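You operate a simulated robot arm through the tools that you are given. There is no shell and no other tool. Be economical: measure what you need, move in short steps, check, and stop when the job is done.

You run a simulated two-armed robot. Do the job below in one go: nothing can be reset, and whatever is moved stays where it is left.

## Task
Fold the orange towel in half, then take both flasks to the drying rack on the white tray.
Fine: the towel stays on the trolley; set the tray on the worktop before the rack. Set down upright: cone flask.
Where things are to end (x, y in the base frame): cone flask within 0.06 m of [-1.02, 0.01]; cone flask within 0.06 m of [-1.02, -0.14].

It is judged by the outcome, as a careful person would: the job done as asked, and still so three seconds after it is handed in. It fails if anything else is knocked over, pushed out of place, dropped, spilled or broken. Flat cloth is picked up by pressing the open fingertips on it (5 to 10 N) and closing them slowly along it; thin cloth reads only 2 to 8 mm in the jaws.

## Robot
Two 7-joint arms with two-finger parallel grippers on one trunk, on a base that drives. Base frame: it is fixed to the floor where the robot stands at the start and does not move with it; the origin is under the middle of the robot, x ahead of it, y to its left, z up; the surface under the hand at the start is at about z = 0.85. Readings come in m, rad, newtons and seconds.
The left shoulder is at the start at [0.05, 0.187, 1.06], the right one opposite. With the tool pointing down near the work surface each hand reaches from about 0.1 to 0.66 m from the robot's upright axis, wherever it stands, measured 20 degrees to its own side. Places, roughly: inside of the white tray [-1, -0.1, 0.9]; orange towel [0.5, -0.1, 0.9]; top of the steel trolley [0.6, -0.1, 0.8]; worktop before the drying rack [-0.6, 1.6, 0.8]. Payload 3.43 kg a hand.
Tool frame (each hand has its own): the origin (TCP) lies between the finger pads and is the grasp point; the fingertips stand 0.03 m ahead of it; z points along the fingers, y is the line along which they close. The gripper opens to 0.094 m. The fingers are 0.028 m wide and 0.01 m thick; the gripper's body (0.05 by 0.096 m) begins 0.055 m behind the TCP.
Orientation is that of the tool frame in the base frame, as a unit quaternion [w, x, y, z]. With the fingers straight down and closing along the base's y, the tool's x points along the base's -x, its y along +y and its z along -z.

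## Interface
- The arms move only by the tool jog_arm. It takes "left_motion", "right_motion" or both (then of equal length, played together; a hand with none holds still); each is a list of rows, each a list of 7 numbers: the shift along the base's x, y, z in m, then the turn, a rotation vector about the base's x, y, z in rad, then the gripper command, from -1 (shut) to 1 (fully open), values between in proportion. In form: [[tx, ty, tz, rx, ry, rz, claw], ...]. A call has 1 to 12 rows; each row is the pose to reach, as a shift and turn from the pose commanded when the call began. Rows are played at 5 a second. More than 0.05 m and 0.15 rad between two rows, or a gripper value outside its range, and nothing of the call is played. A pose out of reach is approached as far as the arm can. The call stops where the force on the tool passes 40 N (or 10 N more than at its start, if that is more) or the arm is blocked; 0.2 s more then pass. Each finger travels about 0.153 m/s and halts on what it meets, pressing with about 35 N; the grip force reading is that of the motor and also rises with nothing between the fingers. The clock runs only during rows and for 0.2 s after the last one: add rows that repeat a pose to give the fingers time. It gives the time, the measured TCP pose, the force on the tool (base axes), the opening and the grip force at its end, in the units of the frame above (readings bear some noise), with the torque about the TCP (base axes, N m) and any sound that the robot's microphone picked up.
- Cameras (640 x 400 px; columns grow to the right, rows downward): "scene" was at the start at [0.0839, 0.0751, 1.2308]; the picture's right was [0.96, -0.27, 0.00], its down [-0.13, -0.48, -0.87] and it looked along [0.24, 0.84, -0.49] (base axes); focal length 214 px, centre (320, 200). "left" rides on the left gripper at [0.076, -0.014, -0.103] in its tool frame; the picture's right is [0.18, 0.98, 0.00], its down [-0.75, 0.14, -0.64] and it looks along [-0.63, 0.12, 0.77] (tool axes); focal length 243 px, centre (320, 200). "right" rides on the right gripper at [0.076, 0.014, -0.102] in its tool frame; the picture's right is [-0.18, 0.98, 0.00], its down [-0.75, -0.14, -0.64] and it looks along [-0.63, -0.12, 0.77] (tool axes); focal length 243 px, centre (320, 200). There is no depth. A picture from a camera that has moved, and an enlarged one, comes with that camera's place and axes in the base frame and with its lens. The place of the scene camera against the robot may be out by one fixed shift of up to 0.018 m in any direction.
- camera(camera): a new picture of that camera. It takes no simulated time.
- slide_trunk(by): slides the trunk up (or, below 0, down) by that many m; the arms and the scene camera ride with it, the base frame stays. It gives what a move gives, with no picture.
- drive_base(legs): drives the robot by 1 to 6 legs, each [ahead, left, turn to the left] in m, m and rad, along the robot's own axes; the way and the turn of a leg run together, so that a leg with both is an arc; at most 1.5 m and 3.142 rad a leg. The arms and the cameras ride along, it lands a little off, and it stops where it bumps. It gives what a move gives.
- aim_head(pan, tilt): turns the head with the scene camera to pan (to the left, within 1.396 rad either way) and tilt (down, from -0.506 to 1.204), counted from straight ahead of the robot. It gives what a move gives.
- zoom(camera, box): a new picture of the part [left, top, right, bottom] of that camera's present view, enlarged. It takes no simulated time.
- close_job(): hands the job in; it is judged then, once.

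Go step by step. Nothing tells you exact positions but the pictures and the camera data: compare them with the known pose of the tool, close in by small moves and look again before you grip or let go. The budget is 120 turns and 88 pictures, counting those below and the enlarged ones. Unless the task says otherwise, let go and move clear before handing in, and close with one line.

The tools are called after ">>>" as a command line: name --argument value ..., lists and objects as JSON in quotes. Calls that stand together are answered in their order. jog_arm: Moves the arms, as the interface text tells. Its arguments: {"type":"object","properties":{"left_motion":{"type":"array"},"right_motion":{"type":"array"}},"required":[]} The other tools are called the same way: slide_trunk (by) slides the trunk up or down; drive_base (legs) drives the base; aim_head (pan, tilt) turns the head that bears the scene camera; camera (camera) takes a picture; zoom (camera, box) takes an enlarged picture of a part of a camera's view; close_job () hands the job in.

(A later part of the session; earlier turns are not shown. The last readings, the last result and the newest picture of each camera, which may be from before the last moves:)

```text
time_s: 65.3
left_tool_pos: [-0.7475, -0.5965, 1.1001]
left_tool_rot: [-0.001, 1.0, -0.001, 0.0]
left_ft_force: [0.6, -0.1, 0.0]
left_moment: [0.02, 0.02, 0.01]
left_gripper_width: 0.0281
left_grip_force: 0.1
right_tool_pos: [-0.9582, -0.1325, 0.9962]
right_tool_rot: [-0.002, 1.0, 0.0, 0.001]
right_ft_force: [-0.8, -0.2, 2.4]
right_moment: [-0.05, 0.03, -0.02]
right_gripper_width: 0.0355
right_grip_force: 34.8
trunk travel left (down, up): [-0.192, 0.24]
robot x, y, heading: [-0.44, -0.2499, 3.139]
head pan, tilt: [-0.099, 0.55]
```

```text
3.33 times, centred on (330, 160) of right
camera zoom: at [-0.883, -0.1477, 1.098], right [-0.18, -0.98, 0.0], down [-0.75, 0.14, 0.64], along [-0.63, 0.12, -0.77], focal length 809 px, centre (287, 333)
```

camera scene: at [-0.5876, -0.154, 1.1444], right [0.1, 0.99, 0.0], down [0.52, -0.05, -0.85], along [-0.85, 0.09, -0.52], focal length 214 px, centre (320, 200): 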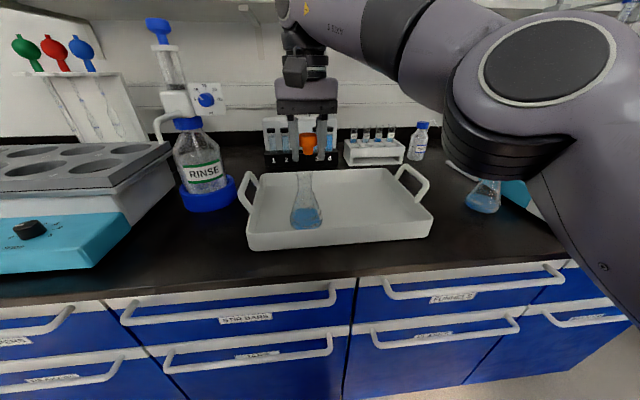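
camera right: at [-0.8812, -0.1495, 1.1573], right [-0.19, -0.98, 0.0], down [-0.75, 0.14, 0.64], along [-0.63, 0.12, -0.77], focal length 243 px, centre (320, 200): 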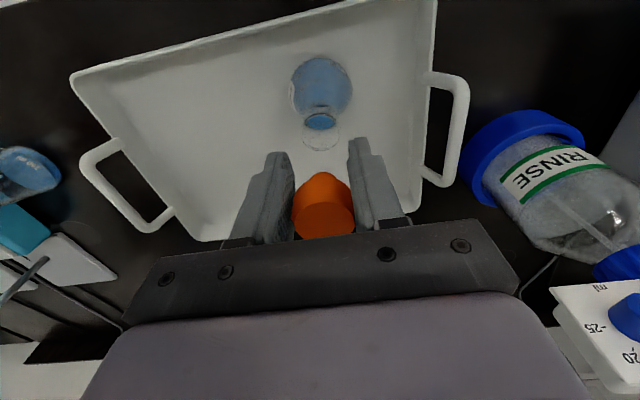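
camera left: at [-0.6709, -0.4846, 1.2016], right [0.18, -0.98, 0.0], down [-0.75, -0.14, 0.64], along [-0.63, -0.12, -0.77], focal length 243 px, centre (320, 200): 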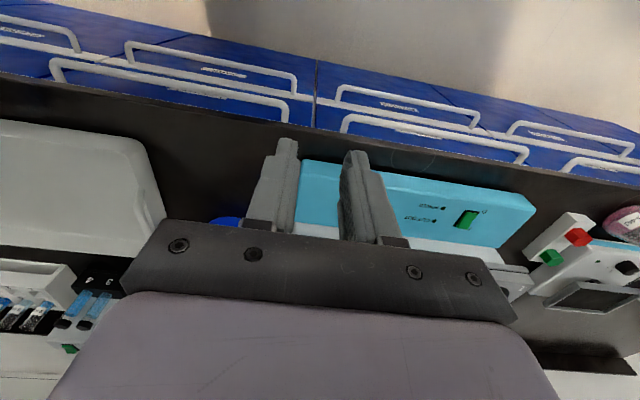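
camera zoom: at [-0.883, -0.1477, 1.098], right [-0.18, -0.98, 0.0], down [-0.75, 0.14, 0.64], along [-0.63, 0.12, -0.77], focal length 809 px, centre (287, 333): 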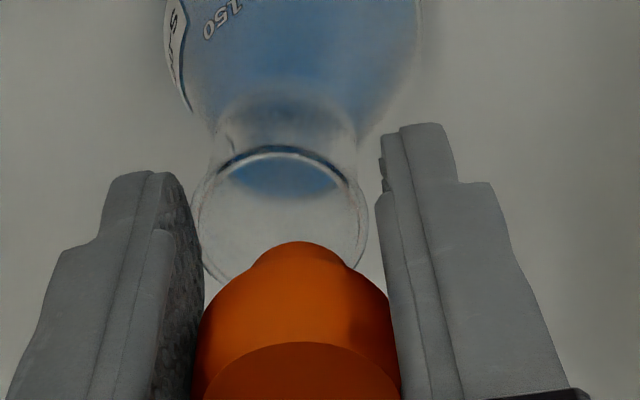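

The rim sits evenly between the fingertips, but the stopper leans slightly in the jaws, its bottom toward −x. I turn the tool to stand it upright, then lower again in small steps.

>>> jog_arm --right_motion '[[0, 0, 0.003, 0, 0, 0, -1], [0.002, 0.001, 0.003, 0.05, -0.12, 0, -1], [0.002, 0.001, 0.001, 0.05, -0.12, 0, -1], [0.002, 0.001, -0.003, 0.05, -0.12, 0, -1], [0.002, 0.001, -0.006, 0.05, -0.12, 0, -1]]'

>>> zoom --camera "scene" --box '[330, 130, 390, 190]'

```text
time_s: 66.5
left_tool_pos: [-0.7475, -0.5976, 1.1003]
left_tool_rot: [-0.001, 1.0, -0.001, 0.0]
left_ft_force: [0.6, 0.5, 0.9]
left_moment: [0.0, -0.02, 0.0]
left_gripper_width: 0.0284
left_grip_force: 0.1
right_tool_pos: [-0.9562, -0.1313, 0.9907]
right_tool_rot: [-0.025, 0.998, 0.0, 0.06]
right_ft_force: [-0.4, -1.2, -0.2]
right_moment: [-0.04, -0.01, -0.01]
right_gripper_width: 0.0353
right_grip_force: 34.7
trunk travel left (down, up): [-0.192, 0.24]
robot x, y, heading: [-0.4385, -0.2537, 3.137]
head pan, tilt: [-0.099, 0.55]
```

```text
6.67 times, centred on (360, 160) of scene
camera zoom: at [-0.5874, -0.2534, 1.1445], right [0.1, 0.99, 0.0], down [0.52, -0.05, -0.85], along [-0.85, 0.09, -0.52], focal length 1430 px, centre (53, 467)
```

zoom: 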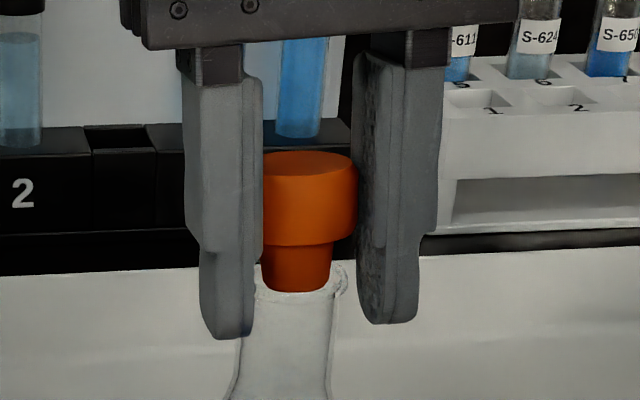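

>>> jog_arm --right_motion '[[0, 0, -0.003, 0, 0, 0, -1], [0, 0, -0.005, 0, 0, 0, -1]]'

>>> zoom --camera "scene" --box '[330, 130, 390, 190]'

>>> zoom --camera "right" --box '[270, 100, 390, 220]'

```text
time_s: 67.1
left_tool_pos: [-0.7474, -0.5969, 1.0994]
left_tool_rot: [-0.001, 1.0, -0.001, 0.0]
left_ft_force: [0.0, 0.3, -0.9]
left_moment: [0.02, 0.01, 0.0]
left_gripper_width: 0.0282
left_grip_force: 0.1
right_tool_pos: [-0.9563, -0.131, 0.9853]
right_tool_rot: [-0.025, 0.998, -0.001, 0.06]
right_ft_force: [0.8, -0.3, -0.6]
right_moment: [-0.02, 0.01, 0.02]
right_gripper_width: 0.0353
right_grip_force: 34.9
trunk travel left (down, up): [-0.192, 0.24]
robot x, y, heading: [-0.4416, -0.2501, 3.14]
head pan, tilt: [-0.099, 0.55]
```

```text
6.67 times, centred on (360, 160) of scene
camera zoom: at [-0.5874, -0.2534, 1.1445], right [0.1, 0.99, 0.0], down [0.52, -0.05, -0.85], along [-0.85, 0.09, -0.52], focal length 1430 px, centre (53, 467)
```

zoom: 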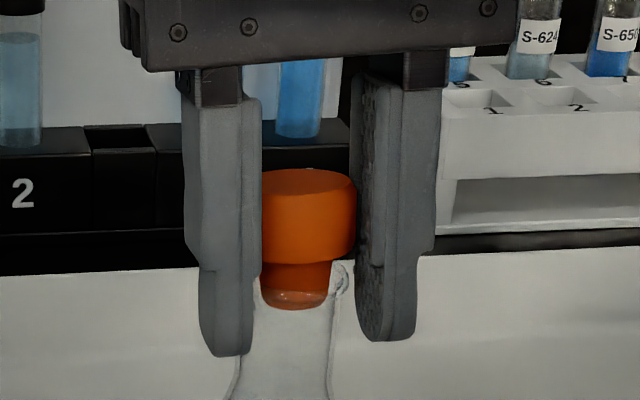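

```text
3.33 times, centred on (330, 160) of right
camera zoom: at [-0.8936, -0.1512, 1.0954], right [-0.18, -0.98, -0.07], down [-0.82, 0.11, 0.55], along [-0.54, 0.16, -0.83], focal length 809 px, centre (287, 333)
```

zoom: 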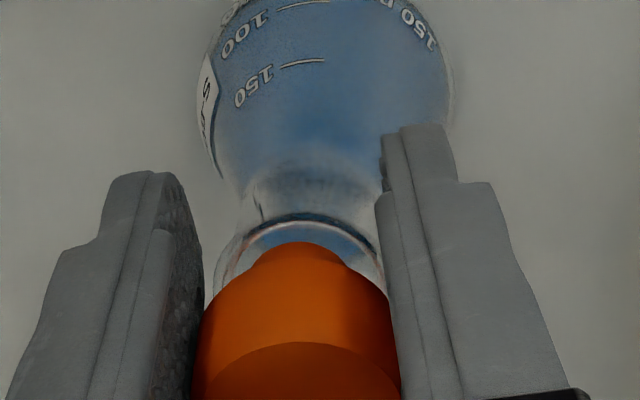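

The plug has entered the mouth; its lower part shows through the glass. I press it home.

>>> jog_arm --right_motion '[[0, 0, -0.003, 0, 0, 0, -1], [0, 0, -0.005, 0, 0, 0, -1], [0, 0, -0.007, 0, 0, 0, -1]]'

>>> zoom --camera "scene" --box '[330, 130, 390, 190]'

```text
time_s: 67.9
left_tool_pos: [-0.7476, -0.5971, 1.1006]
left_tool_rot: [-0.001, 1.0, 0.0, -0.001]
left_ft_force: [-0.4, -0.1, 0.2]
left_moment: [0.0, -0.05, -0.02]
left_gripper_width: 0.028
left_grip_force: 0.1
right_tool_pos: [-0.9565, -0.1318, 0.9799]
right_tool_rot: [-0.025, 0.998, 0.0, 0.057]
right_ft_force: [1.0, -1.2, 10.0]
right_moment: [-0.11, 0.22, -0.01]
right_gripper_width: 0.0355
right_grip_force: 35.1
trunk travel left (down, up): [-0.192, 0.24]
robot x, y, heading: [-0.442, -0.2542, 3.14]
head pan, tilt: [-0.099, 0.55]
```

```text
6.67 times, centred on (360, 160) of scene
camera zoom: at [-0.5864, -0.2537, 1.1449], right [0.1, 0.99, 0.0], down [0.52, -0.05, -0.85], along [-0.85, 0.09, -0.52], focal length 1430 px, centre (53, 467)
```

zoom: 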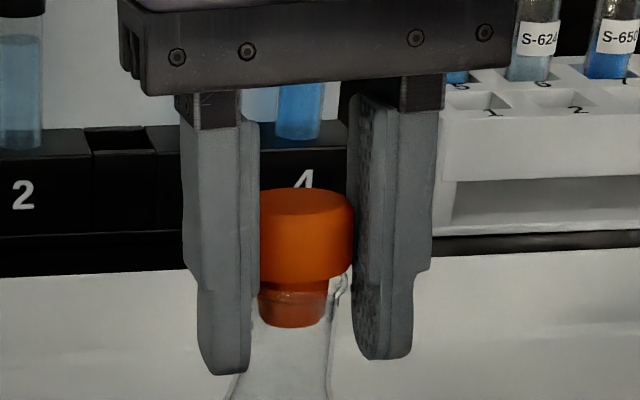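

Almost home. I press a little more, up to about 20 N.

>>> jog_arm --right_motion '[[0, 0, -0.0015, 0, 0, 0, -1], [0, 0, -0.003, 0, 0, 0, -1]]'

```text
time_s: 68.5
left_tool_pos: [-0.7464, -0.5979, 1.1018]
left_tool_rot: [-0.001, 1.0, 0.0, -0.001]
left_ft_force: [-0.6, 0.3, -0.5]
left_moment: [-0.01, 0.02, 0.01]
left_gripper_width: 0.028
left_grip_force: 0.0
right_tool_pos: [-0.9563, -0.1318, 0.9796]
right_tool_rot: [-0.025, 0.998, 0.0, 0.055]
right_ft_force: [0.9, -0.8, 26.9]
right_moment: [-0.16, 0.64, 0.01]
right_gripper_width: 0.0352
right_grip_force: 35.1
trunk travel left (down, up): [-0.192, 0.24]
robot x, y, heading: [-0.4375, -0.2467, 3.136]
head pan, tilt: [-0.099, 0.55]
```

It is firmly seated. I relieve the pressure and slide the flask back about 3 cm on the tray without lifting it.

>>> jog_arm --right_motion '[[0, 0, 0.0025, 0, 0, 0, -1], [-0.008, 0, 0.0025, 0, 0, 0, -1], [-0.016, -0.001, 0.0025, 0, 0, 0, -1], [-0.024, -0.002, 0.0025, 0, 0, 0, -1], [-0.032, -0.003, 0.0025, 0, 0, 0, -1], [-0.032, -0.003, 0.0025, 0, 0, 0, -1]]'

>>> camera --camera "scene"

```text
time_s: 69.9
left_tool_pos: [-0.7451, -0.5978, 1.1004]
left_tool_rot: [-0.001, 1.0, -0.001, -0.002]
left_ft_force: [-0.1, -0.7, 0.1]
left_moment: [0.05, 0.01, 0.0]
left_gripper_width: 0.0282
left_grip_force: 0.1
right_tool_pos: [-0.9859, -0.1332, 0.981]
right_tool_rot: [-0.026, 0.998, -0.001, 0.057]
right_ft_force: [3.9, -0.2, 25.5]
right_moment: [-0.06, -0.27, 0.01]
right_gripper_width: 0.0354
right_grip_force: 35.1
trunk travel left (down, up): [-0.192, 0.24]
robot x, y, heading: [-0.4422, -0.2524, 3.138]
head pan, tilt: [-0.099, 0.55]
```

```text
29 pictures are left
camera scene: at [-0.5852, -0.2539, 1.145], right [0.1, 0.99, 0.0], down [0.52, -0.05, -0.85], along [-0.85, 0.09, -0.52], focal length 214 px, centre (320, 200)
```

scene: 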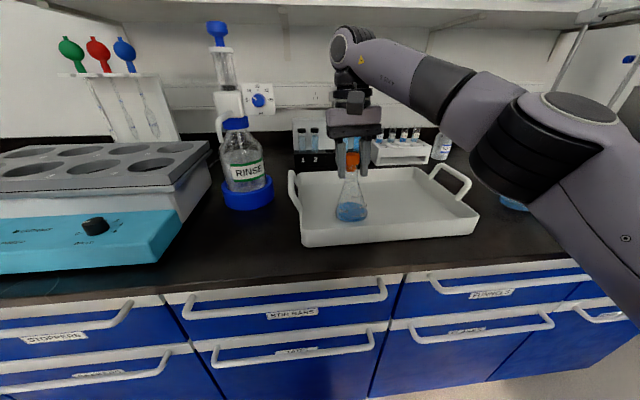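

The flask has slid to about (−0.99, −0.137), upright. I relax, open and rise clear.

>>> jog_arm --right_motion '[[0, 0, 0.0025, 0, 0, 0, -1], [0, 0, 0.0025, 0, 0, 0, -0.2], [0, 0, 0.0025, 0, 0, 0, 0.3], [0, 0, 0.0025, 0, 0, 0, 0.5], [0, 0, 0.02, 0, 0, 0, 0.5], [0, 0, 0.05, 0, 0, 0, 0.5], [0.005, 0, 0.09, -0.02, 0.05, 0, 0.5], [0.01, 0, 0.13, -0.05, 0.12, 0, 0.5]]'

>>> camera --camera "right"

```text
time_s: 71.7
left_tool_pos: [-0.7485, -0.5976, 1.1002]
left_tool_rot: [-0.001, 1.0, -0.001, 0.0]
left_ft_force: [0.2, -0.1, -0.1]
left_moment: [-0.02, -0.01, 0.01]
left_gripper_width: 0.0281
left_grip_force: 0.0
right_tool_pos: [-0.959, -0.1367, 1.1006]
right_tool_rot: [0.0, 1.0, 0.0, -0.001]
right_ft_force: [-0.2, 0.5, 0.2]
right_moment: [0.0, -0.03, 0.01]
right_gripper_width: 0.0706
right_grip_force: 0.0
right hand out of reach, approached as far as the arm can: row 6, 7, 8
trunk travel left (down, up): [-0.192, 0.24]
robot x, y, heading: [-0.4388, -0.2537, 3.135]
head pan, tilt: [-0.099, 0.55]
heard: snap
```

```text
28 pictures are left
camera right: at [-0.8835, -0.1511, 1.2041], right [-0.18, -0.98, 0.0], down [-0.75, 0.14, 0.64], along [-0.63, 0.12, -0.77], focal length 243 px, centre (320, 200)
```

right: 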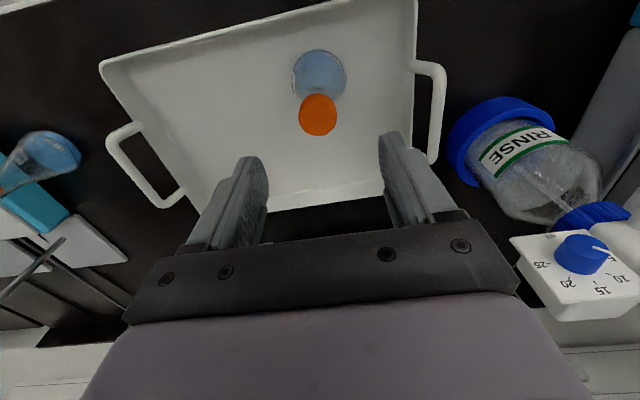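

The flask stands stoppered at about (−0.957, −0.136), so it did not slide after all. A safer hold is a tilted approach that takes only the glass neck below the stopper. I tilt the right hand about 54° forward and back off to a pre-grasp.

>>> jog_arm --right_motion '[[0.02, 0.001, 0, 0, 0.136, 0, 0.5], [0.04, 0.001, 0, 0, 0.272, 0, 0.5], [0.055, 0.001, 0, 0, 0.408, 0, 0.5], [0.07, 0.001, -0.01, 0, 0.544, 0, 0.5], [0.075, 0.001, -0.03, 0, 0.68, 0, 0.5], [0.075, 0.001, -0.06, 0, 0.816, 0, 0.5], [0.075, 0.001, -0.098, 0, 0.95, 0, 0.5]]'

>>> camera --camera "right"

```text
time_s: 73.3
left_tool_pos: [-0.7483, -0.5981, 1.0999]
left_tool_rot: [-0.001, 1.0, -0.001, -0.001]
left_ft_force: [0.7, 0.6, 0.1]
left_moment: [-0.02, 0.01, -0.01]
left_gripper_width: 0.0283
left_grip_force: 0.1
right_tool_pos: [-0.8862, -0.1339, 1.0018]
right_tool_rot: [0.001, 0.889, 0.0, -0.458]
right_ft_force: [-0.2, 0.6, 0.0]
right_moment: [0.0, -0.01, -0.01]
right_gripper_width: 0.0706
right_grip_force: 0.1
trunk travel left (down, up): [-0.192, 0.24]
robot x, y, heading: [-0.4392, -0.25, 3.139]
head pan, tilt: [-0.099, 0.55]
```

```text
27 pictures are left
camera right: at [-0.7586, -0.1492, 0.9989], right [-0.11, -0.98, 0.15], down [0.09, 0.14, 0.99], along [-0.99, 0.12, 0.07], focal length 243 px, centre (320, 200)
```

right: 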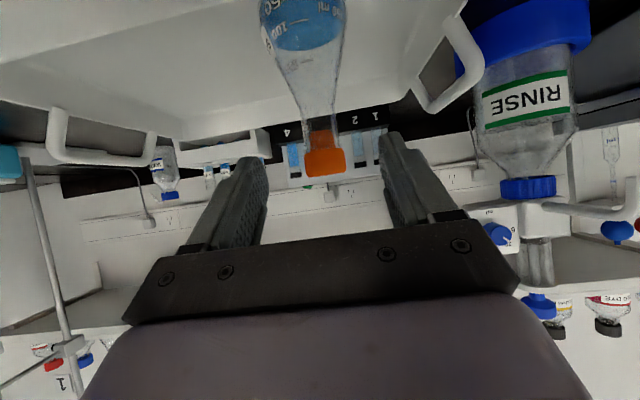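

In this pose the camera sits low, so I use a slightly smaller tilt of 0.75 rad. Then I close in on the neck, TCP at (−0.957, −0.134, 0.948).

>>> jog_arm --right_motion '[[0, 0, 0, 0, -0.1, 0, 0.5], [0, 0, 0, 0, -0.2, 0, 0.5], [-0.02, 0, -0.012, 0, -0.2, 0, 0.5], [-0.04, 0, -0.028, 0, -0.2, 0, 0.5], [-0.058, 0, -0.042, 0, -0.2, 0, 0.5], [-0.07, 0, -0.054, 0, -0.2, 0, 0.5]]'

>>> zoom --camera "scene" --box '[290, 110, 410, 230]'

```text
time_s: 74.7
left_tool_pos: [-0.7487, -0.5979, 1.1005]
left_tool_rot: [-0.001, 1.0, -0.001, 0.0]
left_ft_force: [-0.2, 0.5, -0.3]
left_moment: [-0.01, 0.02, 0.0]
left_gripper_width: 0.028
left_grip_force: 0.1
right_tool_pos: [-0.9553, -0.1344, 0.9494]
right_tool_rot: [0.0, 0.93, 0.0, -0.367]
right_ft_force: [0.2, 0.2, -0.7]
right_moment: [-0.04, 0.01, 0.01]
right_gripper_width: 0.0705
right_grip_force: 0.1
trunk travel left (down, up): [-0.192, 0.24]
robot x, y, heading: [-0.4404, -0.2497, 3.133]
head pan, tilt: [-0.099, 0.55]
```

```text
3.33 times, centred on (350, 170) of scene
camera zoom: at [-0.5874, -0.2534, 1.1445], right [0.1, 0.99, 0.0], down [0.52, -0.05, -0.85], along [-0.85, 0.09, -0.52], focal length 715 px, centre (220, 300)
```

zoom: 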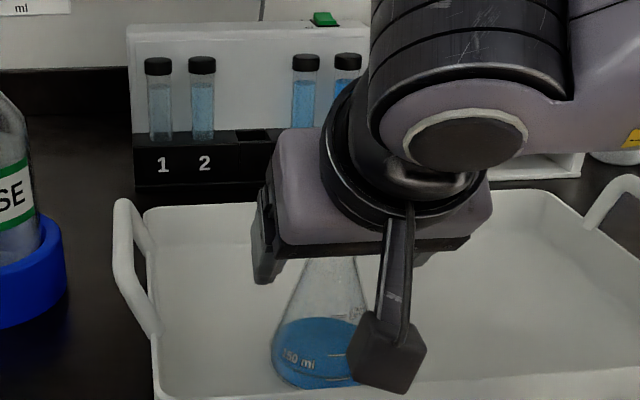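

No contact yet, with the neck between the fingers. I close.

>>> jog_arm --right_motion '[[0, 0, 0, 0, 0, 0, 0.1], [0, 0, 0, 0, 0, 0, -0.1], [0, 0, 0, 0, 0, 0, -0.3], [0, 0, 0, 0, 0, 0, -0.5], [0, 0, 0, 0, 0, 0, -1], [0, 0, 0, 0, 0, 0, -1]]'

```text
time_s: 76.1
left_tool_pos: [-0.7477, -0.5971, 1.1]
left_tool_rot: [-0.001, 1.0, -0.001, 0.0]
left_ft_force: [0.9, -0.4, -0.3]
left_moment: [0.02, 0.01, 0.02]
left_gripper_width: 0.0283
left_grip_force: 0.0
right_tool_pos: [-0.9551, -0.1336, 0.9484]
right_tool_rot: [0.0, 0.93, 0.0, -0.367]
right_ft_force: [-0.1, -0.8, -0.6]
right_moment: [0.0, 0.0, 0.01]
right_gripper_width: 0.0411
right_grip_force: 35.0
trunk travel left (down, up): [-0.192, 0.24]
robot x, y, heading: [-0.4405, -0.2514, 3.132]
head pan, tilt: [-0.099, 0.55]
```

It grips glass at 41 mm, not the 35 mm stopper. I lift 12 mm, carry it 5 cm back and check the load.

>>> jog_arm --right_motion '[[0, 0, 0.005, 0, 0, 0, -1], [0, 0, 0.012, 0, 0, 0, -1], [-0.015, 0, 0.014, 0, 0, 0, -1], [-0.03, -0.001, 0.014, 0, 0, 0, -1], [-0.045, -0.003, 0.014, 0, 0, 0, -1], [-0.053, -0.004, 0.014, 0, 0, 0, -1], [-0.053, -0.004, 0.014, 0, 0, 0, -1]]'

```text
time_s: 77.7
left_tool_pos: [-0.7484, -0.5972, 1.1]
left_tool_rot: [-0.001, 1.0, 0.0, 0.0]
left_ft_force: [0.8, 0.2, 0.2]
left_moment: [-0.02, -0.01, 0.01]
left_gripper_width: 0.0281
left_grip_force: 0.1
right_tool_pos: [-1.0088, -0.1395, 0.9615]
right_tool_rot: [0.0, 0.931, 0.0, -0.366]
right_ft_force: [0.7, 0.2, -1.2]
right_moment: [0.03, -0.02, -0.01]
right_gripper_width: 0.0406
right_grip_force: 35.0
trunk travel left (down, up): [-0.192, 0.24]
robot x, y, heading: [-0.441, -0.2517, 3.136]
head pan, tilt: [-0.099, 0.55]
```

>>> jog_arm --right_motion '[[0, 0, -0.006, 0, 0, 0, -1], [0, 0, -0.011, 0, 0, 0, -1], [0, 0, -0.0135, 0, 0, 0, -1]]'

>>> camera --camera "scene"

```text
time_s: 78.5
left_tool_pos: [-0.7488, -0.5965, 1.099]
left_tool_rot: [-0.001, 1.0, -0.001, -0.001]
left_ft_force: [0.1, -0.3, 0.0]
left_moment: [-0.05, -0.03, 0.0]
left_gripper_width: 0.0282
left_grip_force: 0.1
right_tool_pos: [-1.008, -0.1395, 0.9504]
right_tool_rot: [-0.001, 0.93, -0.001, -0.367]
right_ft_force: [-0.5, 0.4, -0.6]
right_moment: [0.02, -0.02, -0.01]
right_gripper_width: 0.0403
right_grip_force: 34.8
trunk travel left (down, up): [-0.192, 0.24]
robot x, y, heading: [-0.4404, -0.2485, 3.139]
head pan, tilt: [-0.099, 0.55]
```

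```text
25 pictures are left
camera scene: at [-0.5874, -0.2534, 1.1446], right [0.1, 0.99, 0.0], down [0.52, -0.05, -0.85], along [-0.85, 0.09, -0.52], focal length 214 px, centre (320, 200)
```

scene: 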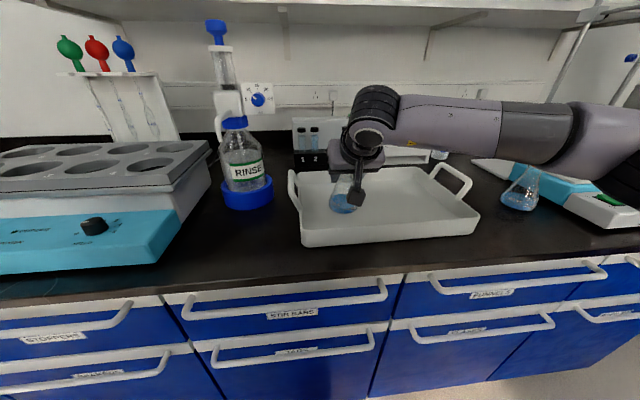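

The flask came along. I release and withdraw along the fingers.

>>> jog_arm --right_motion '[[0, 0, -0.0015, 0, 0, 0, -1], [0, 0, -0.0015, 0, 0, 0, -0.4], [0, 0, -0.0015, 0, 0, 0, 0.1], [0, 0, -0.0015, 0, 0, 0, 0.5], [0, 0, -0.0015, 0, 0, 0, 0.5], [0.02, 0, 0.02, 0, 0, 0, 0.5], [0.045, 0, 0.05, 0, 0, 0, 0.5], [0.075, 0, 0.085, 0, 0, 0, 0.5], [0.1, 0.02, 0.12, 0, 0, 0, 0.5], [0.12, 0.05, 0.15, 0, 0, 0, 0.5]]'

>>> camera --camera "scene"

```text
time_s: 80.7
left_tool_pos: [-0.7477, -0.5981, 1.0991]
left_tool_rot: [0.0, 1.0, 0.0, 0.0]
left_ft_force: [-0.9, -0.2, 0.8]
left_moment: [0.01, 0.03, -0.01]
left_gripper_width: 0.0283
left_grip_force: 0.1
right_tool_pos: [-0.8884, -0.0892, 1.0978]
right_tool_rot: [-0.001, 0.93, -0.001, -0.367]
right_ft_force: [0.1, -0.1, -0.8]
right_moment: [-0.03, -0.01, -0.02]
right_gripper_width: 0.0706
right_grip_force: 0.1
trunk travel left (down, up): [-0.192, 0.24]
robot x, y, heading: [-0.4393, -0.251, 3.134]
head pan, tilt: [-0.099, 0.55]
```

```text
24 pictures are left
camera scene: at [-0.5872, -0.2532, 1.1445], right [0.1, 0.99, 0.0], down [0.52, -0.05, -0.85], along [-0.85, 0.09, -0.52], focal length 214 px, centre (320, 200)
```

scene: 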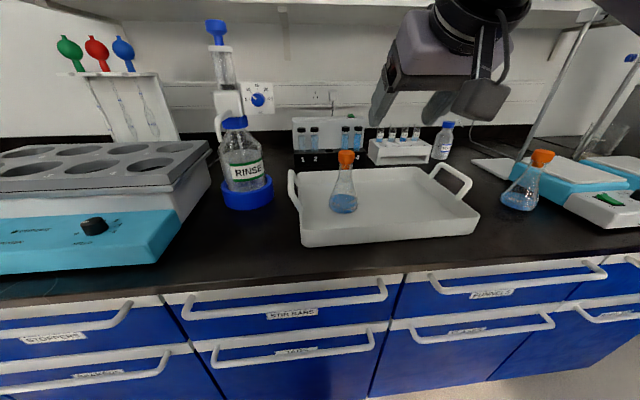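

Flask 1 stands stoppered in the tray at about (−1.01, −0.14). Now I sidestep right for flask 2.

>>> drive_base --legs '[[0, -0.3, 0]]'

>>> camera --camera "right"

```text
time_s: 83.9
left_tool_pos: [-0.7452, -0.3021, 1.1]
left_tool_rot: [0.0, 1.0, 0.002, 0.0]
left_ft_force: [0.2, 0.2, 0.0]
left_moment: [-0.01, -0.03, -0.05]
left_gripper_width: 0.0284
left_grip_force: 0.0
right_tool_pos: [-0.8893, 0.2042, 1.0978]
right_tool_rot: [0.001, 0.93, 0.003, -0.366]
right_ft_force: [-0.7, -0.2, 1.1]
right_moment: [0.01, 0.01, 0.0]
right_gripper_width: 0.0705
right_grip_force: 0.0
trunk travel left (down, up): [-0.192, 0.24]
robot x, y, heading: [-0.4413, 0.0433, -3.141]
head pan, tilt: [-0.099, 0.55]
```

```text
23 pictures are left
camera right: at [-0.7643, 0.19, 1.121], right [-0.13, -0.98, 0.13], down [-0.11, 0.14, 0.98], along [-0.98, 0.11, -0.13], focal length 243 px, centre (320, 200)
```

right: 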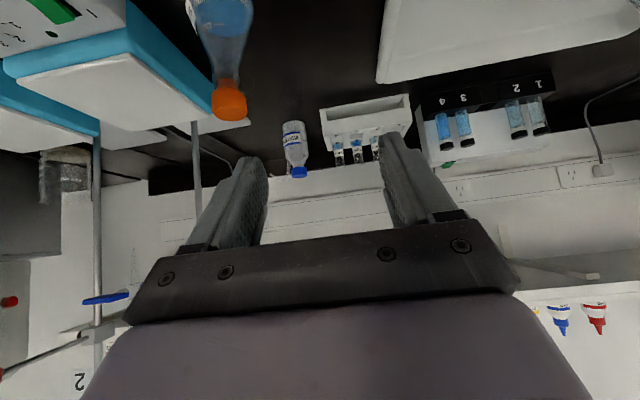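

Flask 2 reads about (−0.968, 0.293). I go to its pre-grasp, jaws at 56 mm to stay clear of the balance.

>>> jog_arm --right_motion '[[-0.004, 0.03, 0, 0, 0, 0, 0.2], [-0.008, 0.06, -0.01, 0, 0, 0, 0.2], [-0.012, 0.09, -0.03, 0, 0, 0, 0.2], [-0.016, 0.09, -0.06, 0, 0, 0, 0.2], [-0.016, 0.09, -0.087, 0, 0, 0, 0.2]]'

>>> camera --camera "right"

```text
time_s: 85.1
left_tool_pos: [-0.7446, -0.3023, 1.0994]
left_tool_rot: [-0.001, 1.0, 0.001, -0.001]
left_ft_force: [0.2, -0.2, -0.5]
left_moment: [0.02, 0.0, 0.03]
left_gripper_width: 0.0281
left_grip_force: 0.1
right_tool_pos: [-0.9065, 0.2933, 1.0089]
right_tool_rot: [0.001, 0.93, 0.002, -0.367]
right_ft_force: [-0.8, -0.4, 0.0]
right_moment: [0.0, -0.04, 0.02]
right_gripper_width: 0.0564
right_grip_force: 0.1
trunk travel left (down, up): [-0.192, 0.24]
robot x, y, heading: [-0.4363, 0.0433, -3.141]
head pan, tilt: [-0.099, 0.55]
```

```text
22 pictures are left
camera right: at [-0.7812, 0.2804, 1.0326], right [-0.13, -0.98, 0.13], down [-0.11, 0.14, 0.98], along [-0.99, 0.11, -0.13], focal length 243 px, centre (320, 200)
```

right: 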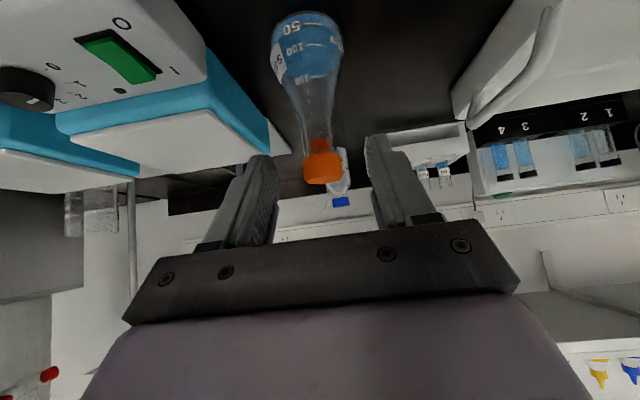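

>>> jog_arm --right_motion '[[-0.015, 0.001, -0.016, 0, 0, 0, 0.2], [-0.03, 0.001, -0.033, 0, 0, 0, 0.2], [-0.045, 0.001, -0.05, 0, 0, 0, 0.2], [-0.0575, 0.001, -0.064, 0, 0, 0, 0.2]]'

```text
time_s: 86.1
left_tool_pos: [-0.7448, -0.3027, 1.0996]
left_tool_rot: [-0.001, 1.0, 0.002, -0.001]
left_ft_force: [-0.4, -0.2, -0.1]
left_moment: [0.03, -0.02, 0.04]
left_gripper_width: 0.0281
left_grip_force: 0.1
right_tool_pos: [-0.9627, 0.2953, 0.9461]
right_tool_rot: [0.001, 0.93, 0.002, -0.367]
right_ft_force: [-0.1, 0.3, -0.3]
right_moment: [0.02, -0.01, -0.03]
right_gripper_width: 0.0565
right_grip_force: 0.0
trunk travel left (down, up): [-0.192, 0.24]
robot x, y, heading: [-0.4387, 0.0467, -3.138]
head pan, tilt: [-0.099, 0.55]
```

Free of contact; I close on the neck.

>>> jog_arm --right_motion '[[0, 0, 0, 0, 0, 0, 0], [0, 0, 0, 0, 0, 0, -0.2], [0, 0, 0, 0, 0, 0, -0.5], [0, 0, 0, 0, 0, 0, -1], [0, 0, 0, 0, 0, 0, -1]]'

```text
time_s: 87.3
left_tool_pos: [-0.7463, -0.3031, 1.0994]
left_tool_rot: [0.0, 1.0, 0.002, 0.0]
left_ft_force: [-0.7, -0.9, -0.3]
left_moment: [0.01, -0.03, -0.01]
left_gripper_width: 0.0282
left_grip_force: 0.2
right_tool_pos: [-0.962, 0.2958, 0.9459]
right_tool_rot: [0.001, 0.93, 0.002, -0.368]
right_ft_force: [-1.3, -0.5, 0.6]
right_moment: [-0.08, 0.16, 0.01]
right_gripper_width: 0.0292
right_grip_force: 34.9
trunk travel left (down, up): [-0.192, 0.24]
robot x, y, heading: [-0.441, 0.0483, -3.142]
head pan, tilt: [-0.099, 0.55]
```

It holds the neck at 29 mm. I lift slowly.

>>> jog_arm --right_motion '[[0, 0, 0.01, 0, 0, 0, -1], [0, 0, 0.025, 0, 0, 0, -1], [0, 0, 0.045, 0, 0, 0, -1], [0, -0.005, 0.07, 0, 0, 0, -1], [0, -0.01, 0.095, 0, 0, 0, -1], [0, -0.01, 0.115, 0, 0, 0, -1]]'

>>> camera --camera "scene"

```text
time_s: 88.7
left_tool_pos: [-0.7454, -0.3027, 1.1003]
left_tool_rot: [-0.001, 1.0, 0.002, 0.0]
left_ft_force: [-0.2, 0.2, 0.5]
left_moment: [0.02, 0.0, 0.03]
left_gripper_width: 0.0283
left_grip_force: 0.1
right_tool_pos: [-0.9637, 0.2854, 1.0615]
right_tool_rot: [0.001, 0.93, 0.003, -0.367]
right_ft_force: [0.3, -0.8, -2.5]
right_moment: [0.03, -0.05, -0.03]
right_gripper_width: 0.029
right_grip_force: 34.8
trunk travel left (down, up): [-0.192, 0.24]
robot x, y, heading: [-0.4395, 0.0443, -3.144]
head pan, tilt: [-0.099, 0.55]
```

```text
21 pictures are left
camera scene: at [-0.587, 0.0425, 1.1445], right [0.1, 1.0, 0.0], down [0.52, -0.05, -0.85], along [-0.85, 0.08, -0.52], focal length 214 px, centre (320, 200)
```

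scene: 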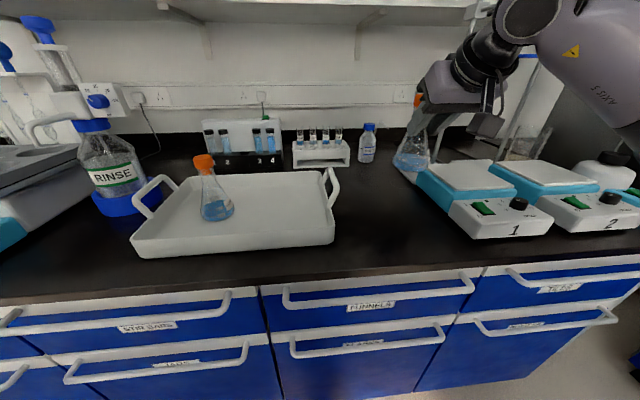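

Held and upright. I drive left with it, over the tray.

>>> drive_base --legs '[[0, 0.2, 0]]'

>>> camera --camera "scene"

```text
time_s: 91.1
left_tool_pos: [-0.746, -0.5047, 1.099]
left_tool_rot: [-0.001, 1.0, 0.001, 0.0]
left_ft_force: [0.4, 0.0, -0.3]
left_moment: [0.01, 0.01, 0.01]
left_gripper_width: 0.0283
left_grip_force: 0.0
right_tool_pos: [-0.964, 0.0836, 1.0615]
right_tool_rot: [0.001, 0.93, 0.002, -0.366]
right_ft_force: [0.5, -0.2, -1.2]
right_moment: [-0.01, -0.05, 0.0]
right_gripper_width: 0.029
right_grip_force: 35.5
trunk travel left (down, up): [-0.192, 0.24]
robot x, y, heading: [-0.4411, -0.157, -3.147]
head pan, tilt: [-0.099, 0.55]
```

```text
20 pictures are left
camera scene: at [-0.5869, -0.16, 1.1445], right [0.1, 1.0, 0.0], down [0.52, -0.05, -0.85], along [-0.85, 0.08, -0.52], focal length 214 px, centre (320, 200)
```

scene: 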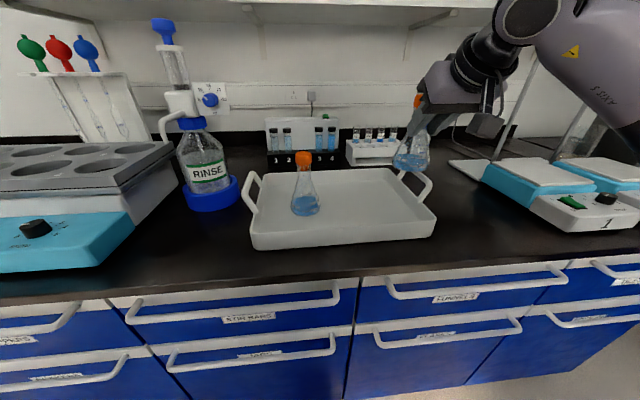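

I carry it to (−1.013, 0.008) and lower.

>>> jog_arm --right_motion '[[-0.012, -0.019, 0, 0, 0, 0, -1], [-0.025, -0.038, 0, 0, 0, 0, -1], [-0.037, -0.057, 0, 0, 0, 0, -1], [-0.049, -0.076, 0, 0, 0, 0, -1], [-0.049, -0.076, -0.03, 0, 0, 0, -1], [-0.049, -0.076, -0.06, 0, 0, 0, -1], [-0.049, -0.076, -0.085, 0, 0, 0, -1], [-0.049, -0.076, -0.1, 0, 0, 0, -1]]'

```text
time_s: 92.9
left_tool_pos: [-0.7472, -0.5042, 1.1003]
left_tool_rot: [-0.001, 1.0, 0.002, 0.0]
left_ft_force: [-0.1, 0.6, 0.4]
left_moment: [-0.01, 0.01, 0.02]
left_gripper_width: 0.0282
left_grip_force: 0.1
right_tool_pos: [-1.0124, 0.0095, 0.9611]
right_tool_rot: [0.001, 0.93, 0.002, -0.367]
right_ft_force: [0.1, 0.2, -2.0]
right_moment: [-0.01, -0.07, 0.01]
right_gripper_width: 0.0287
right_grip_force: 34.6
trunk travel left (down, up): [-0.192, 0.24]
robot x, y, heading: [-0.4409, -0.1575, -3.144]
head pan, tilt: [-0.099, 0.55]
```

>>> jog_arm --right_motion '[[0, 0, -0.005, 0, 0, 0, -1], [0, 0, -0.009, 0, 0, 0, -1], [0, 0, -0.011, 0, 0, 0, -1]]'

```text
time_s: 93.7
left_tool_pos: [-0.7453, -0.505, 1.0993]
left_tool_rot: [-0.001, 1.0, 0.003, 0.0]
left_ft_force: [0.3, 0.7, -0.1]
left_moment: [0.01, 0.01, 0.03]
left_gripper_width: 0.0281
left_grip_force: 0.2
right_tool_pos: [-1.0119, 0.0084, 0.9516]
right_tool_rot: [0.001, 0.93, 0.002, -0.369]
right_ft_force: [-0.3, 0.1, 4.0]
right_moment: [0.06, -0.03, 0.0]
right_gripper_width: 0.0285
right_grip_force: 34.9
trunk travel left (down, up): [-0.192, 0.24]
robot x, y, heading: [-0.444, -0.1572, -3.144]
head pan, tilt: [-0.099, 0.55]
```

It touches the tray floor with about +5 N. I release and withdraw along the fingers.

>>> jog_arm --right_motion '[[0, 0, 0.0005, 0, 0, 0, -1], [0, 0, 0.0005, 0, 0, 0, -0.3], [0, 0, 0.0005, 0, 0, 0, 0.2], [0, 0, 0.0005, 0, 0, 0, 0.4], [0.02, 0, 0.022, 0, 0, 0, 0.4], [0.045, 0, 0.05, 0, 0, 0, 0.4], [0.075, 0, 0.085, 0, 0, 0, 0.4], [0.1, 0.02, 0.12, 0, 0, 0, 0.4], [0.12, 0.05, 0.15, 0, 0, 0, 0.4]]'

>>> aim_head --pan 0.1 --tilt 0.6

>>> camera --camera "scene"

```text
time_s: 95.7
left_tool_pos: [-0.746, -0.5036, 1.0993]
left_tool_rot: [-0.001, 1.0, 0.002, 0.001]
left_ft_force: [-0.4, -0.3, 0.1]
left_moment: [0.03, 0.01, 0.03]
left_gripper_width: 0.0281
left_grip_force: 0.0
right_tool_pos: [-0.8908, 0.0575, 1.0962]
right_tool_rot: [0.001, 0.93, 0.002, -0.366]
right_ft_force: [-0.8, -0.3, 0.4]
right_moment: [0.01, -0.01, 0.02]
right_gripper_width: 0.0657
right_grip_force: 0.1
trunk travel left (down, up): [-0.192, 0.24]
robot x, y, heading: [-0.4371, -0.1585, -3.143]
head pan, tilt: [-0.099, 0.55]
```

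```text
time_s: 96.4
left_tool_pos: [-0.746, -0.505, 1.0992]
left_tool_rot: [-0.002, 1.0, 0.001, 0.0]
left_ft_force: [0.5, 0.6, -0.9]
left_moment: [0.0, -0.03, 0.03]
left_gripper_width: 0.0284
left_grip_force: 0.1
right_tool_pos: [-0.8913, 0.0566, 1.0969]
right_tool_rot: [0.001, 0.931, 0.002, -0.366]
right_ft_force: [0.4, 1.0, 0.1]
right_moment: [0.01, 0.0, -0.02]
right_gripper_width: 0.0659
right_grip_force: 0.1
trunk travel left (down, up): [-0.192, 0.24]
robot x, y, heading: [-0.4396, -0.16, -3.137]
head pan, tilt: [0.099, 0.6]
```

```text
19 pictures are left
camera scene: at [-0.5854, -0.1776, 1.14], right [-0.1, 1.0, 0.0], down [0.56, 0.06, -0.83], along [-0.82, -0.08, -0.56], focal length 214 px, centre (320, 200)
```

scene: 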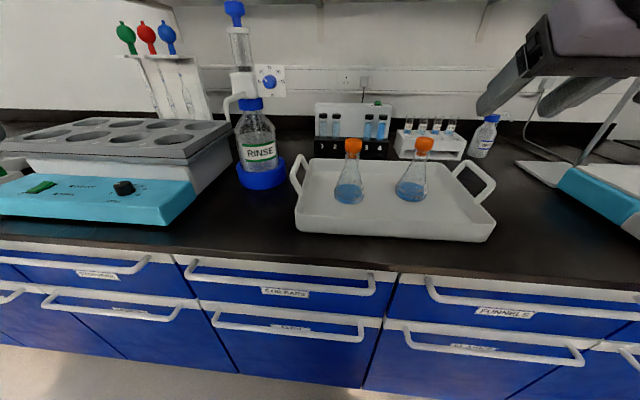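

Both flasks stand stoppered and upright in the tray. The handle bars run along x at about y 0.107 and −0.25, z ≈ 0.945, centred near x −1.0. I put the right hand upright and centre the robot on the tray.

>>> jog_arm --right_motion '[[0, 0, 0, 0, -0.125, 0, 0.1], [0, 0, 0, 0, -0.25, 0, -0.1], [0, 0, 0, 0, -0.375, 0, -0.3], [0, 0, 0, 0, -0.5, 0, -0.32], [0, 0, 0, 0, -0.625, 0, -0.32], [0, 0, 0, 0, -0.752, 0, -0.32]]' --left_motion '[[0, 0, 0, 0, 0, 0, -0.32], [0, 0, 0, 0, 0, 0, -0.32], [0, 0, 0, 0, 0, 0, -0.32], [0, 0, 0, 0, 0, 0, -0.32], [0, 0, 0, 0, 0, 0, -0.32], [0, 0, 0, 0, 0, 0, -0.32]]'

>>> drive_base --legs '[[0, -0.086, 0]]'

```text
time_s: 97.8
left_tool_pos: [-0.746, -0.5051, 1.0989]
left_tool_rot: [-0.001, 1.0, 0.002, 0.001]
left_ft_force: [1.0, -0.7, 1.5]
left_moment: [0.03, 0.0, 0.02]
left_gripper_width: 0.0318
left_grip_force: 0.1
right_tool_pos: [-0.8925, 0.0569, 1.1005]
right_tool_rot: [0.002, 1.0, 0.002, 0.0]
right_ft_force: [0.8, 0.0, 0.4]
right_moment: [-0.01, 0.01, 0.01]
right_gripper_width: 0.0321
right_grip_force: 0.0
trunk travel left (down, up): [-0.192, 0.24]
robot x, y, heading: [-0.4396, -0.1577, -3.143]
head pan, tilt: [0.099, 0.6]
```

```text
time_s: 99.3
left_tool_pos: [-0.7462, -0.4182, 1.1004]
left_tool_rot: [-0.001, 1.0, 0.0, 0.0]
left_ft_force: [0.0, 0.3, -0.6]
left_moment: [-0.02, 0.01, -0.02]
left_gripper_width: 0.0321
left_grip_force: 0.1
right_tool_pos: [-0.8917, 0.1443, 1.1007]
right_tool_rot: [0.001, 1.0, 0.0, 0.001]
right_ft_force: [0.0, -0.1, -0.2]
right_moment: [-0.03, -0.01, 0.03]
right_gripper_width: 0.032
right_grip_force: 0.0
trunk travel left (down, up): [-0.192, 0.24]
robot x, y, heading: [-0.4396, -0.0701, 3.141]
head pan, tilt: [0.099, 0.6]
```

The dispenser bottle stands close to the left handle, so both hands will lean forward by 0.4 rad and hold the bars a little nearer to me, at x ≈ −0.975. I move to hover over the handles.

>>> jog_arm --right_motion '[[-0.012, -0.005, 0, 0, 0.06, 0, -0.32], [-0.024, -0.01, 0, 0, 0.12, 0, -0.32], [-0.036, -0.015, 0, 0, 0.18, 0, -0.32], [-0.048, -0.02, -0.01, 0, 0.24, 0, -0.32], [-0.06, -0.025, -0.02, 0, 0.3, 0, -0.32], [-0.072, -0.03, -0.03, 0, 0.36, 0, -0.32], [-0.083, -0.033, -0.045, 0, 0.4, 0, -0.32]]' --left_motion '[[-0.02, 0.035, 0, 0, 0.06, 0, -0.32], [-0.045, 0.07, 0, 0, 0.12, 0, -0.32], [-0.075, 0.105, 0, 0, 0.18, 0, -0.32], [-0.11, 0.135, 0, 0, 0.24, 0, -0.32], [-0.15, 0.155, -0.01, 0, 0.3, 0, -0.32], [-0.19, 0.163, -0.02, 0, 0.36, 0, -0.32], [-0.229, 0.164, -0.045, 0, 0.4, 0, -0.32]]'

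>>> camera --camera "left"

>>> camera --camera "right"

>>> camera --camera "scene"

```text
time_s: 100.9
left_tool_pos: [-0.9558, -0.277, 1.068]
left_tool_rot: [-0.002, 0.982, 0.0, -0.19]
left_ft_force: [-0.3, -0.5, 0.2]
left_moment: [0.0, -0.02, -0.02]
left_gripper_width: 0.0322
left_grip_force: 0.1
left hand out of reach, approached as far as the arm can: row 6, 7
right_tool_pos: [-0.9743, 0.1106, 1.0549]
right_tool_rot: [0.001, 0.98, -0.001, -0.199]
right_ft_force: [-0.1, 0.5, 0.9]
right_moment: [0.01, -0.01, -0.01]
right_gripper_width: 0.0318
right_grip_force: 0.0
trunk travel left (down, up): [-0.192, 0.24]
robot x, y, heading: [-0.4395, -0.0708, 3.141]
head pan, tilt: [0.099, 0.6]
```

```text
18 pictures are left
camera left: at [-0.8462, -0.2631, 1.1332], right [0.17, -0.98, -0.07], down [-0.46, -0.14, 0.88], along [-0.87, -0.12, -0.48], focal length 243 px, centre (320, 200)
```

left: 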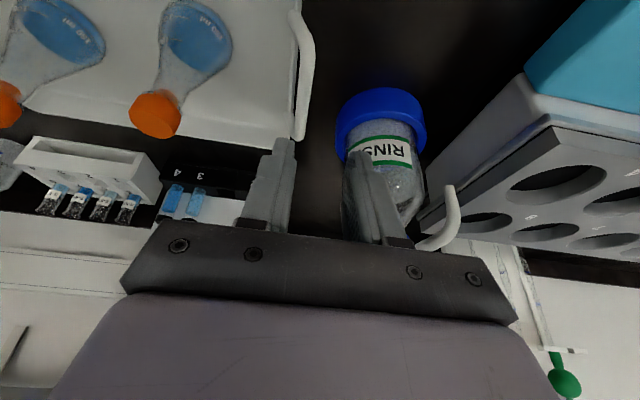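

```text
17 pictures are left
camera right: at [-0.8646, 0.0966, 1.1201], right [-0.17, -0.98, 0.07], down [-0.44, 0.14, 0.88], along [-0.88, 0.12, -0.46], focal length 243 px, centre (320, 200)
```

right: 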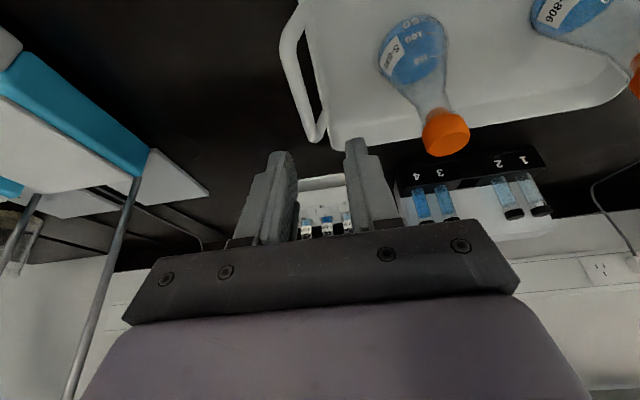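

```text
16 pictures are left
camera scene: at [-0.5847, -0.0919, 1.1402], right [-0.1, 1.0, 0.0], down [0.56, 0.05, -0.83], along [-0.82, -0.08, -0.56], focal length 214 px, centre (320, 200)
```

scene: 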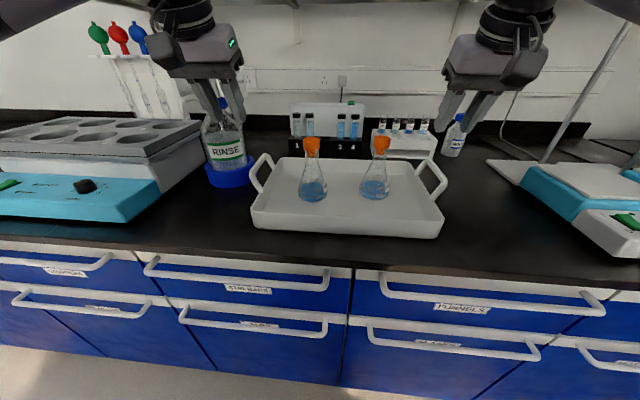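

The bars read y ≈ 0.122 (right) and −0.261 (left), z ≈ 0.945. I come down to just above them and check the left arm's reach.

>>> jog_arm --right_motion '[[0, 0.006, -0.02, 0, 0, 0, -0.32], [0, 0.011, -0.04, 0, 0, 0, -0.32], [0, 0.011, -0.055, 0, 0, 0, -0.32]]' --left_motion '[[-0.003, 0.004, -0.02, 0, 0, 0, -0.32], [-0.006, 0.01, -0.045, 0, 0, 0, -0.32], [-0.009, 0.015, -0.068, 0, 0, 0, -0.32]]'

```text
time_s: 101.7
left_tool_pos: [-0.9645, -0.2627, 0.999]
left_tool_rot: [0.0, 0.98, 0.002, -0.198]
left_ft_force: [0.4, -0.1, -0.7]
left_moment: [0.02, 0.01, 0.02]
left_gripper_width: 0.0319
left_grip_force: 0.2
right_tool_pos: [-0.9764, 0.1216, 1.0008]
right_tool_rot: [0.001, 0.98, 0.001, -0.199]
right_ft_force: [-1.0, -0.7, 0.4]
right_moment: [0.0, 0.01, -0.01]
right_gripper_width: 0.032
right_grip_force: 0.0
trunk travel left (down, up): [-0.192, 0.24]
robot x, y, heading: [-0.4395, -0.0767, 3.14]
head pan, tilt: [0.099, 0.6]
```

Both reach. The trunk will do the lifting later. A quick check of both hands over the bars.

>>> camera --camera "left"

>>> camera --camera "right"

```text
15 pictures are left
camera left: at [-0.8546, -0.2482, 1.0634], right [0.17, -0.98, -0.07], down [-0.44, -0.14, 0.88], along [-0.88, -0.12, -0.46], focal length 243 px, centre (320, 200)
```

left: 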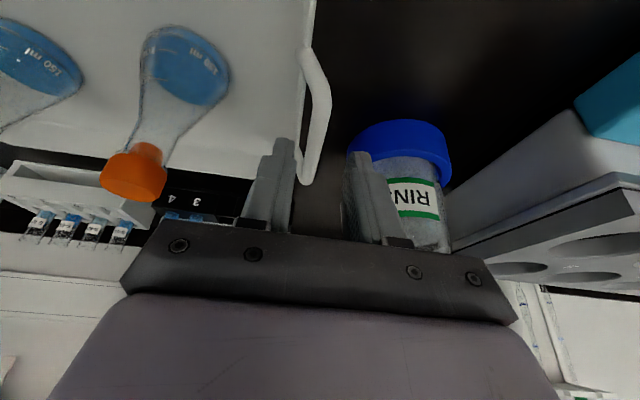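

```text
14 pictures are left
camera right: at [-0.865, 0.1064, 1.0657], right [-0.17, -0.98, 0.07], down [-0.44, 0.14, 0.88], along [-0.88, 0.12, -0.46], focal length 243 px, centre (320, 200)
```

right: 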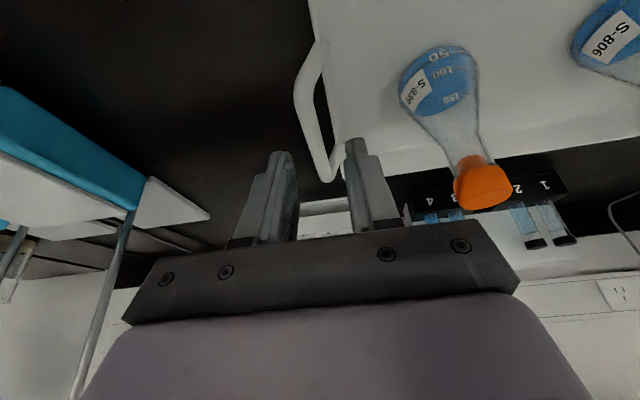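

Small corrections, then down over the bars to z 0.95.

>>> jog_arm --right_motion '[[-0.009, 0.003, 0, 0, 0, 0, -0.32], [-0.009, 0.003, -0.02, 0, 0, 0, -0.32], [-0.009, 0.003, -0.035, 0, 0, 0, -0.32], [-0.009, 0.003, -0.05, 0, 0, 0, -0.32]]' --left_motion '[[-0.01, 0.004, 0, 0, 0, 0, -0.32], [-0.018, 0.004, -0.02, 0, 0, 0, -0.32], [-0.02, 0.004, -0.035, 0, 0, 0, -0.32], [-0.02, 0.004, -0.049, 0, 0, 0, -0.32]]'

```text
time_s: 102.7
left_tool_pos: [-0.9846, -0.2573, 0.9494]
left_tool_rot: [-0.001, 0.98, 0.0, -0.199]
left_ft_force: [0.1, 0.3, 0.4]
left_moment: [0.01, 0.0, -0.02]
left_gripper_width: 0.032
left_grip_force: 0.0
right_tool_pos: [-0.9836, 0.1249, 0.9504]
right_tool_rot: [0.002, 0.98, 0.001, -0.199]
right_ft_force: [-0.2, 0.2, -0.1]
right_moment: [-0.02, -0.02, 0.0]
right_gripper_width: 0.032
right_grip_force: 0.0
trunk travel left (down, up): [-0.192, 0.24]
robot x, y, heading: [-0.4393, -0.069, 3.131]
head pan, tilt: [0.099, 0.6]
```

No contact on the way down. I close both hands together on the bars.

>>> jog_arm --right_motion '[[0, 0, 0, 0, 0, 0, -0.5], [0, 0, 0, 0, 0, 0, -0.65], [0, 0, 0, 0, 0, 0, -0.8], [0, 0, 0, 0, 0, 0, -1], [0, 0, 0, 0, 0, 0, -1]]' --left_motion '[[0, 0, 0, 0, 0, 0, -0.5], [0, 0, 0, 0, 0, 0, -0.65], [0, 0, 0, 0, 0, 0, -0.8], [0, 0, 0, 0, 0, 0, -1], [0, 0, 0, 0, 0, 0, -1]]'

>>> camera --camera "scene"

```text
time_s: 103.9
left_tool_pos: [-0.9858, -0.2597, 0.9495]
left_tool_rot: [0.001, 0.98, 0.002, -0.199]
left_ft_force: [-3.3, -23.4, -0.4]
left_moment: [-0.34, -0.02, 0.93]
left_gripper_width: 0.0127
left_grip_force: 35.5
right_tool_pos: [-0.9852, 0.128, 0.9503]
right_tool_rot: [-0.001, 0.98, -0.003, -0.198]
right_ft_force: [3.8, 23.9, -0.4]
right_moment: [0.39, 0.27, 0.81]
right_gripper_width: 0.0127
right_grip_force: 35.0
trunk travel left (down, up): [-0.192, 0.24]
robot x, y, heading: [-0.4396, -0.0725, 3.144]
head pan, tilt: [0.099, 0.6]
```

```text
13 pictures are left
camera scene: at [-0.5852, -0.0917, 1.14], right [-0.1, 1.0, 0.0], down [0.56, 0.05, -0.83], along [-0.82, -0.08, -0.56], focal length 214 px, centre (320, 200)
```

scene: 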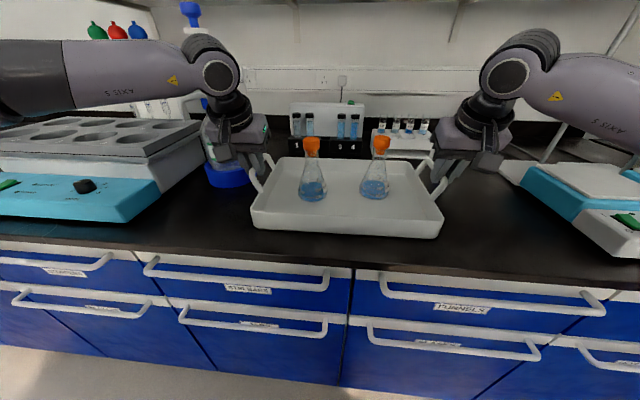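

Both bars are held at 12.7 mm, with the hands a touch too close together (24 N). I relax that by 2–3 mm outward, then lift by the trunk.

>>> jog_arm --right_motion '[[0, 0.0015, 0, 0, 0, 0, -1], [0, 0.003, 0, 0, 0, 0, -1]]' --left_motion '[[0, -0.0015, 0, 0, 0, 0, -1], [0, -0.003, 0, 0, 0, 0, -1]]'

```text
time_s: 104.5
left_tool_pos: [-0.9841, -0.2611, 0.9489]
left_tool_rot: [0.0, 0.98, -0.001, -0.198]
left_ft_force: [-5.4, -12.7, -0.1]
left_moment: [-0.25, 0.12, 1.22]
left_gripper_width: 0.0126
left_grip_force: 35.2
right_tool_pos: [-0.9844, 0.1273, 0.9504]
right_tool_rot: [0.0, 0.98, 0.001, -0.197]
right_ft_force: [4.1, 13.0, 1.6]
right_moment: [0.17, -0.17, 0.6]
right_gripper_width: 0.0128
right_grip_force: 35.0
trunk travel left (down, up): [-0.192, 0.24]
robot x, y, heading: [-0.4404, -0.0732, 3.138]
head pan, tilt: [0.099, 0.6]
```

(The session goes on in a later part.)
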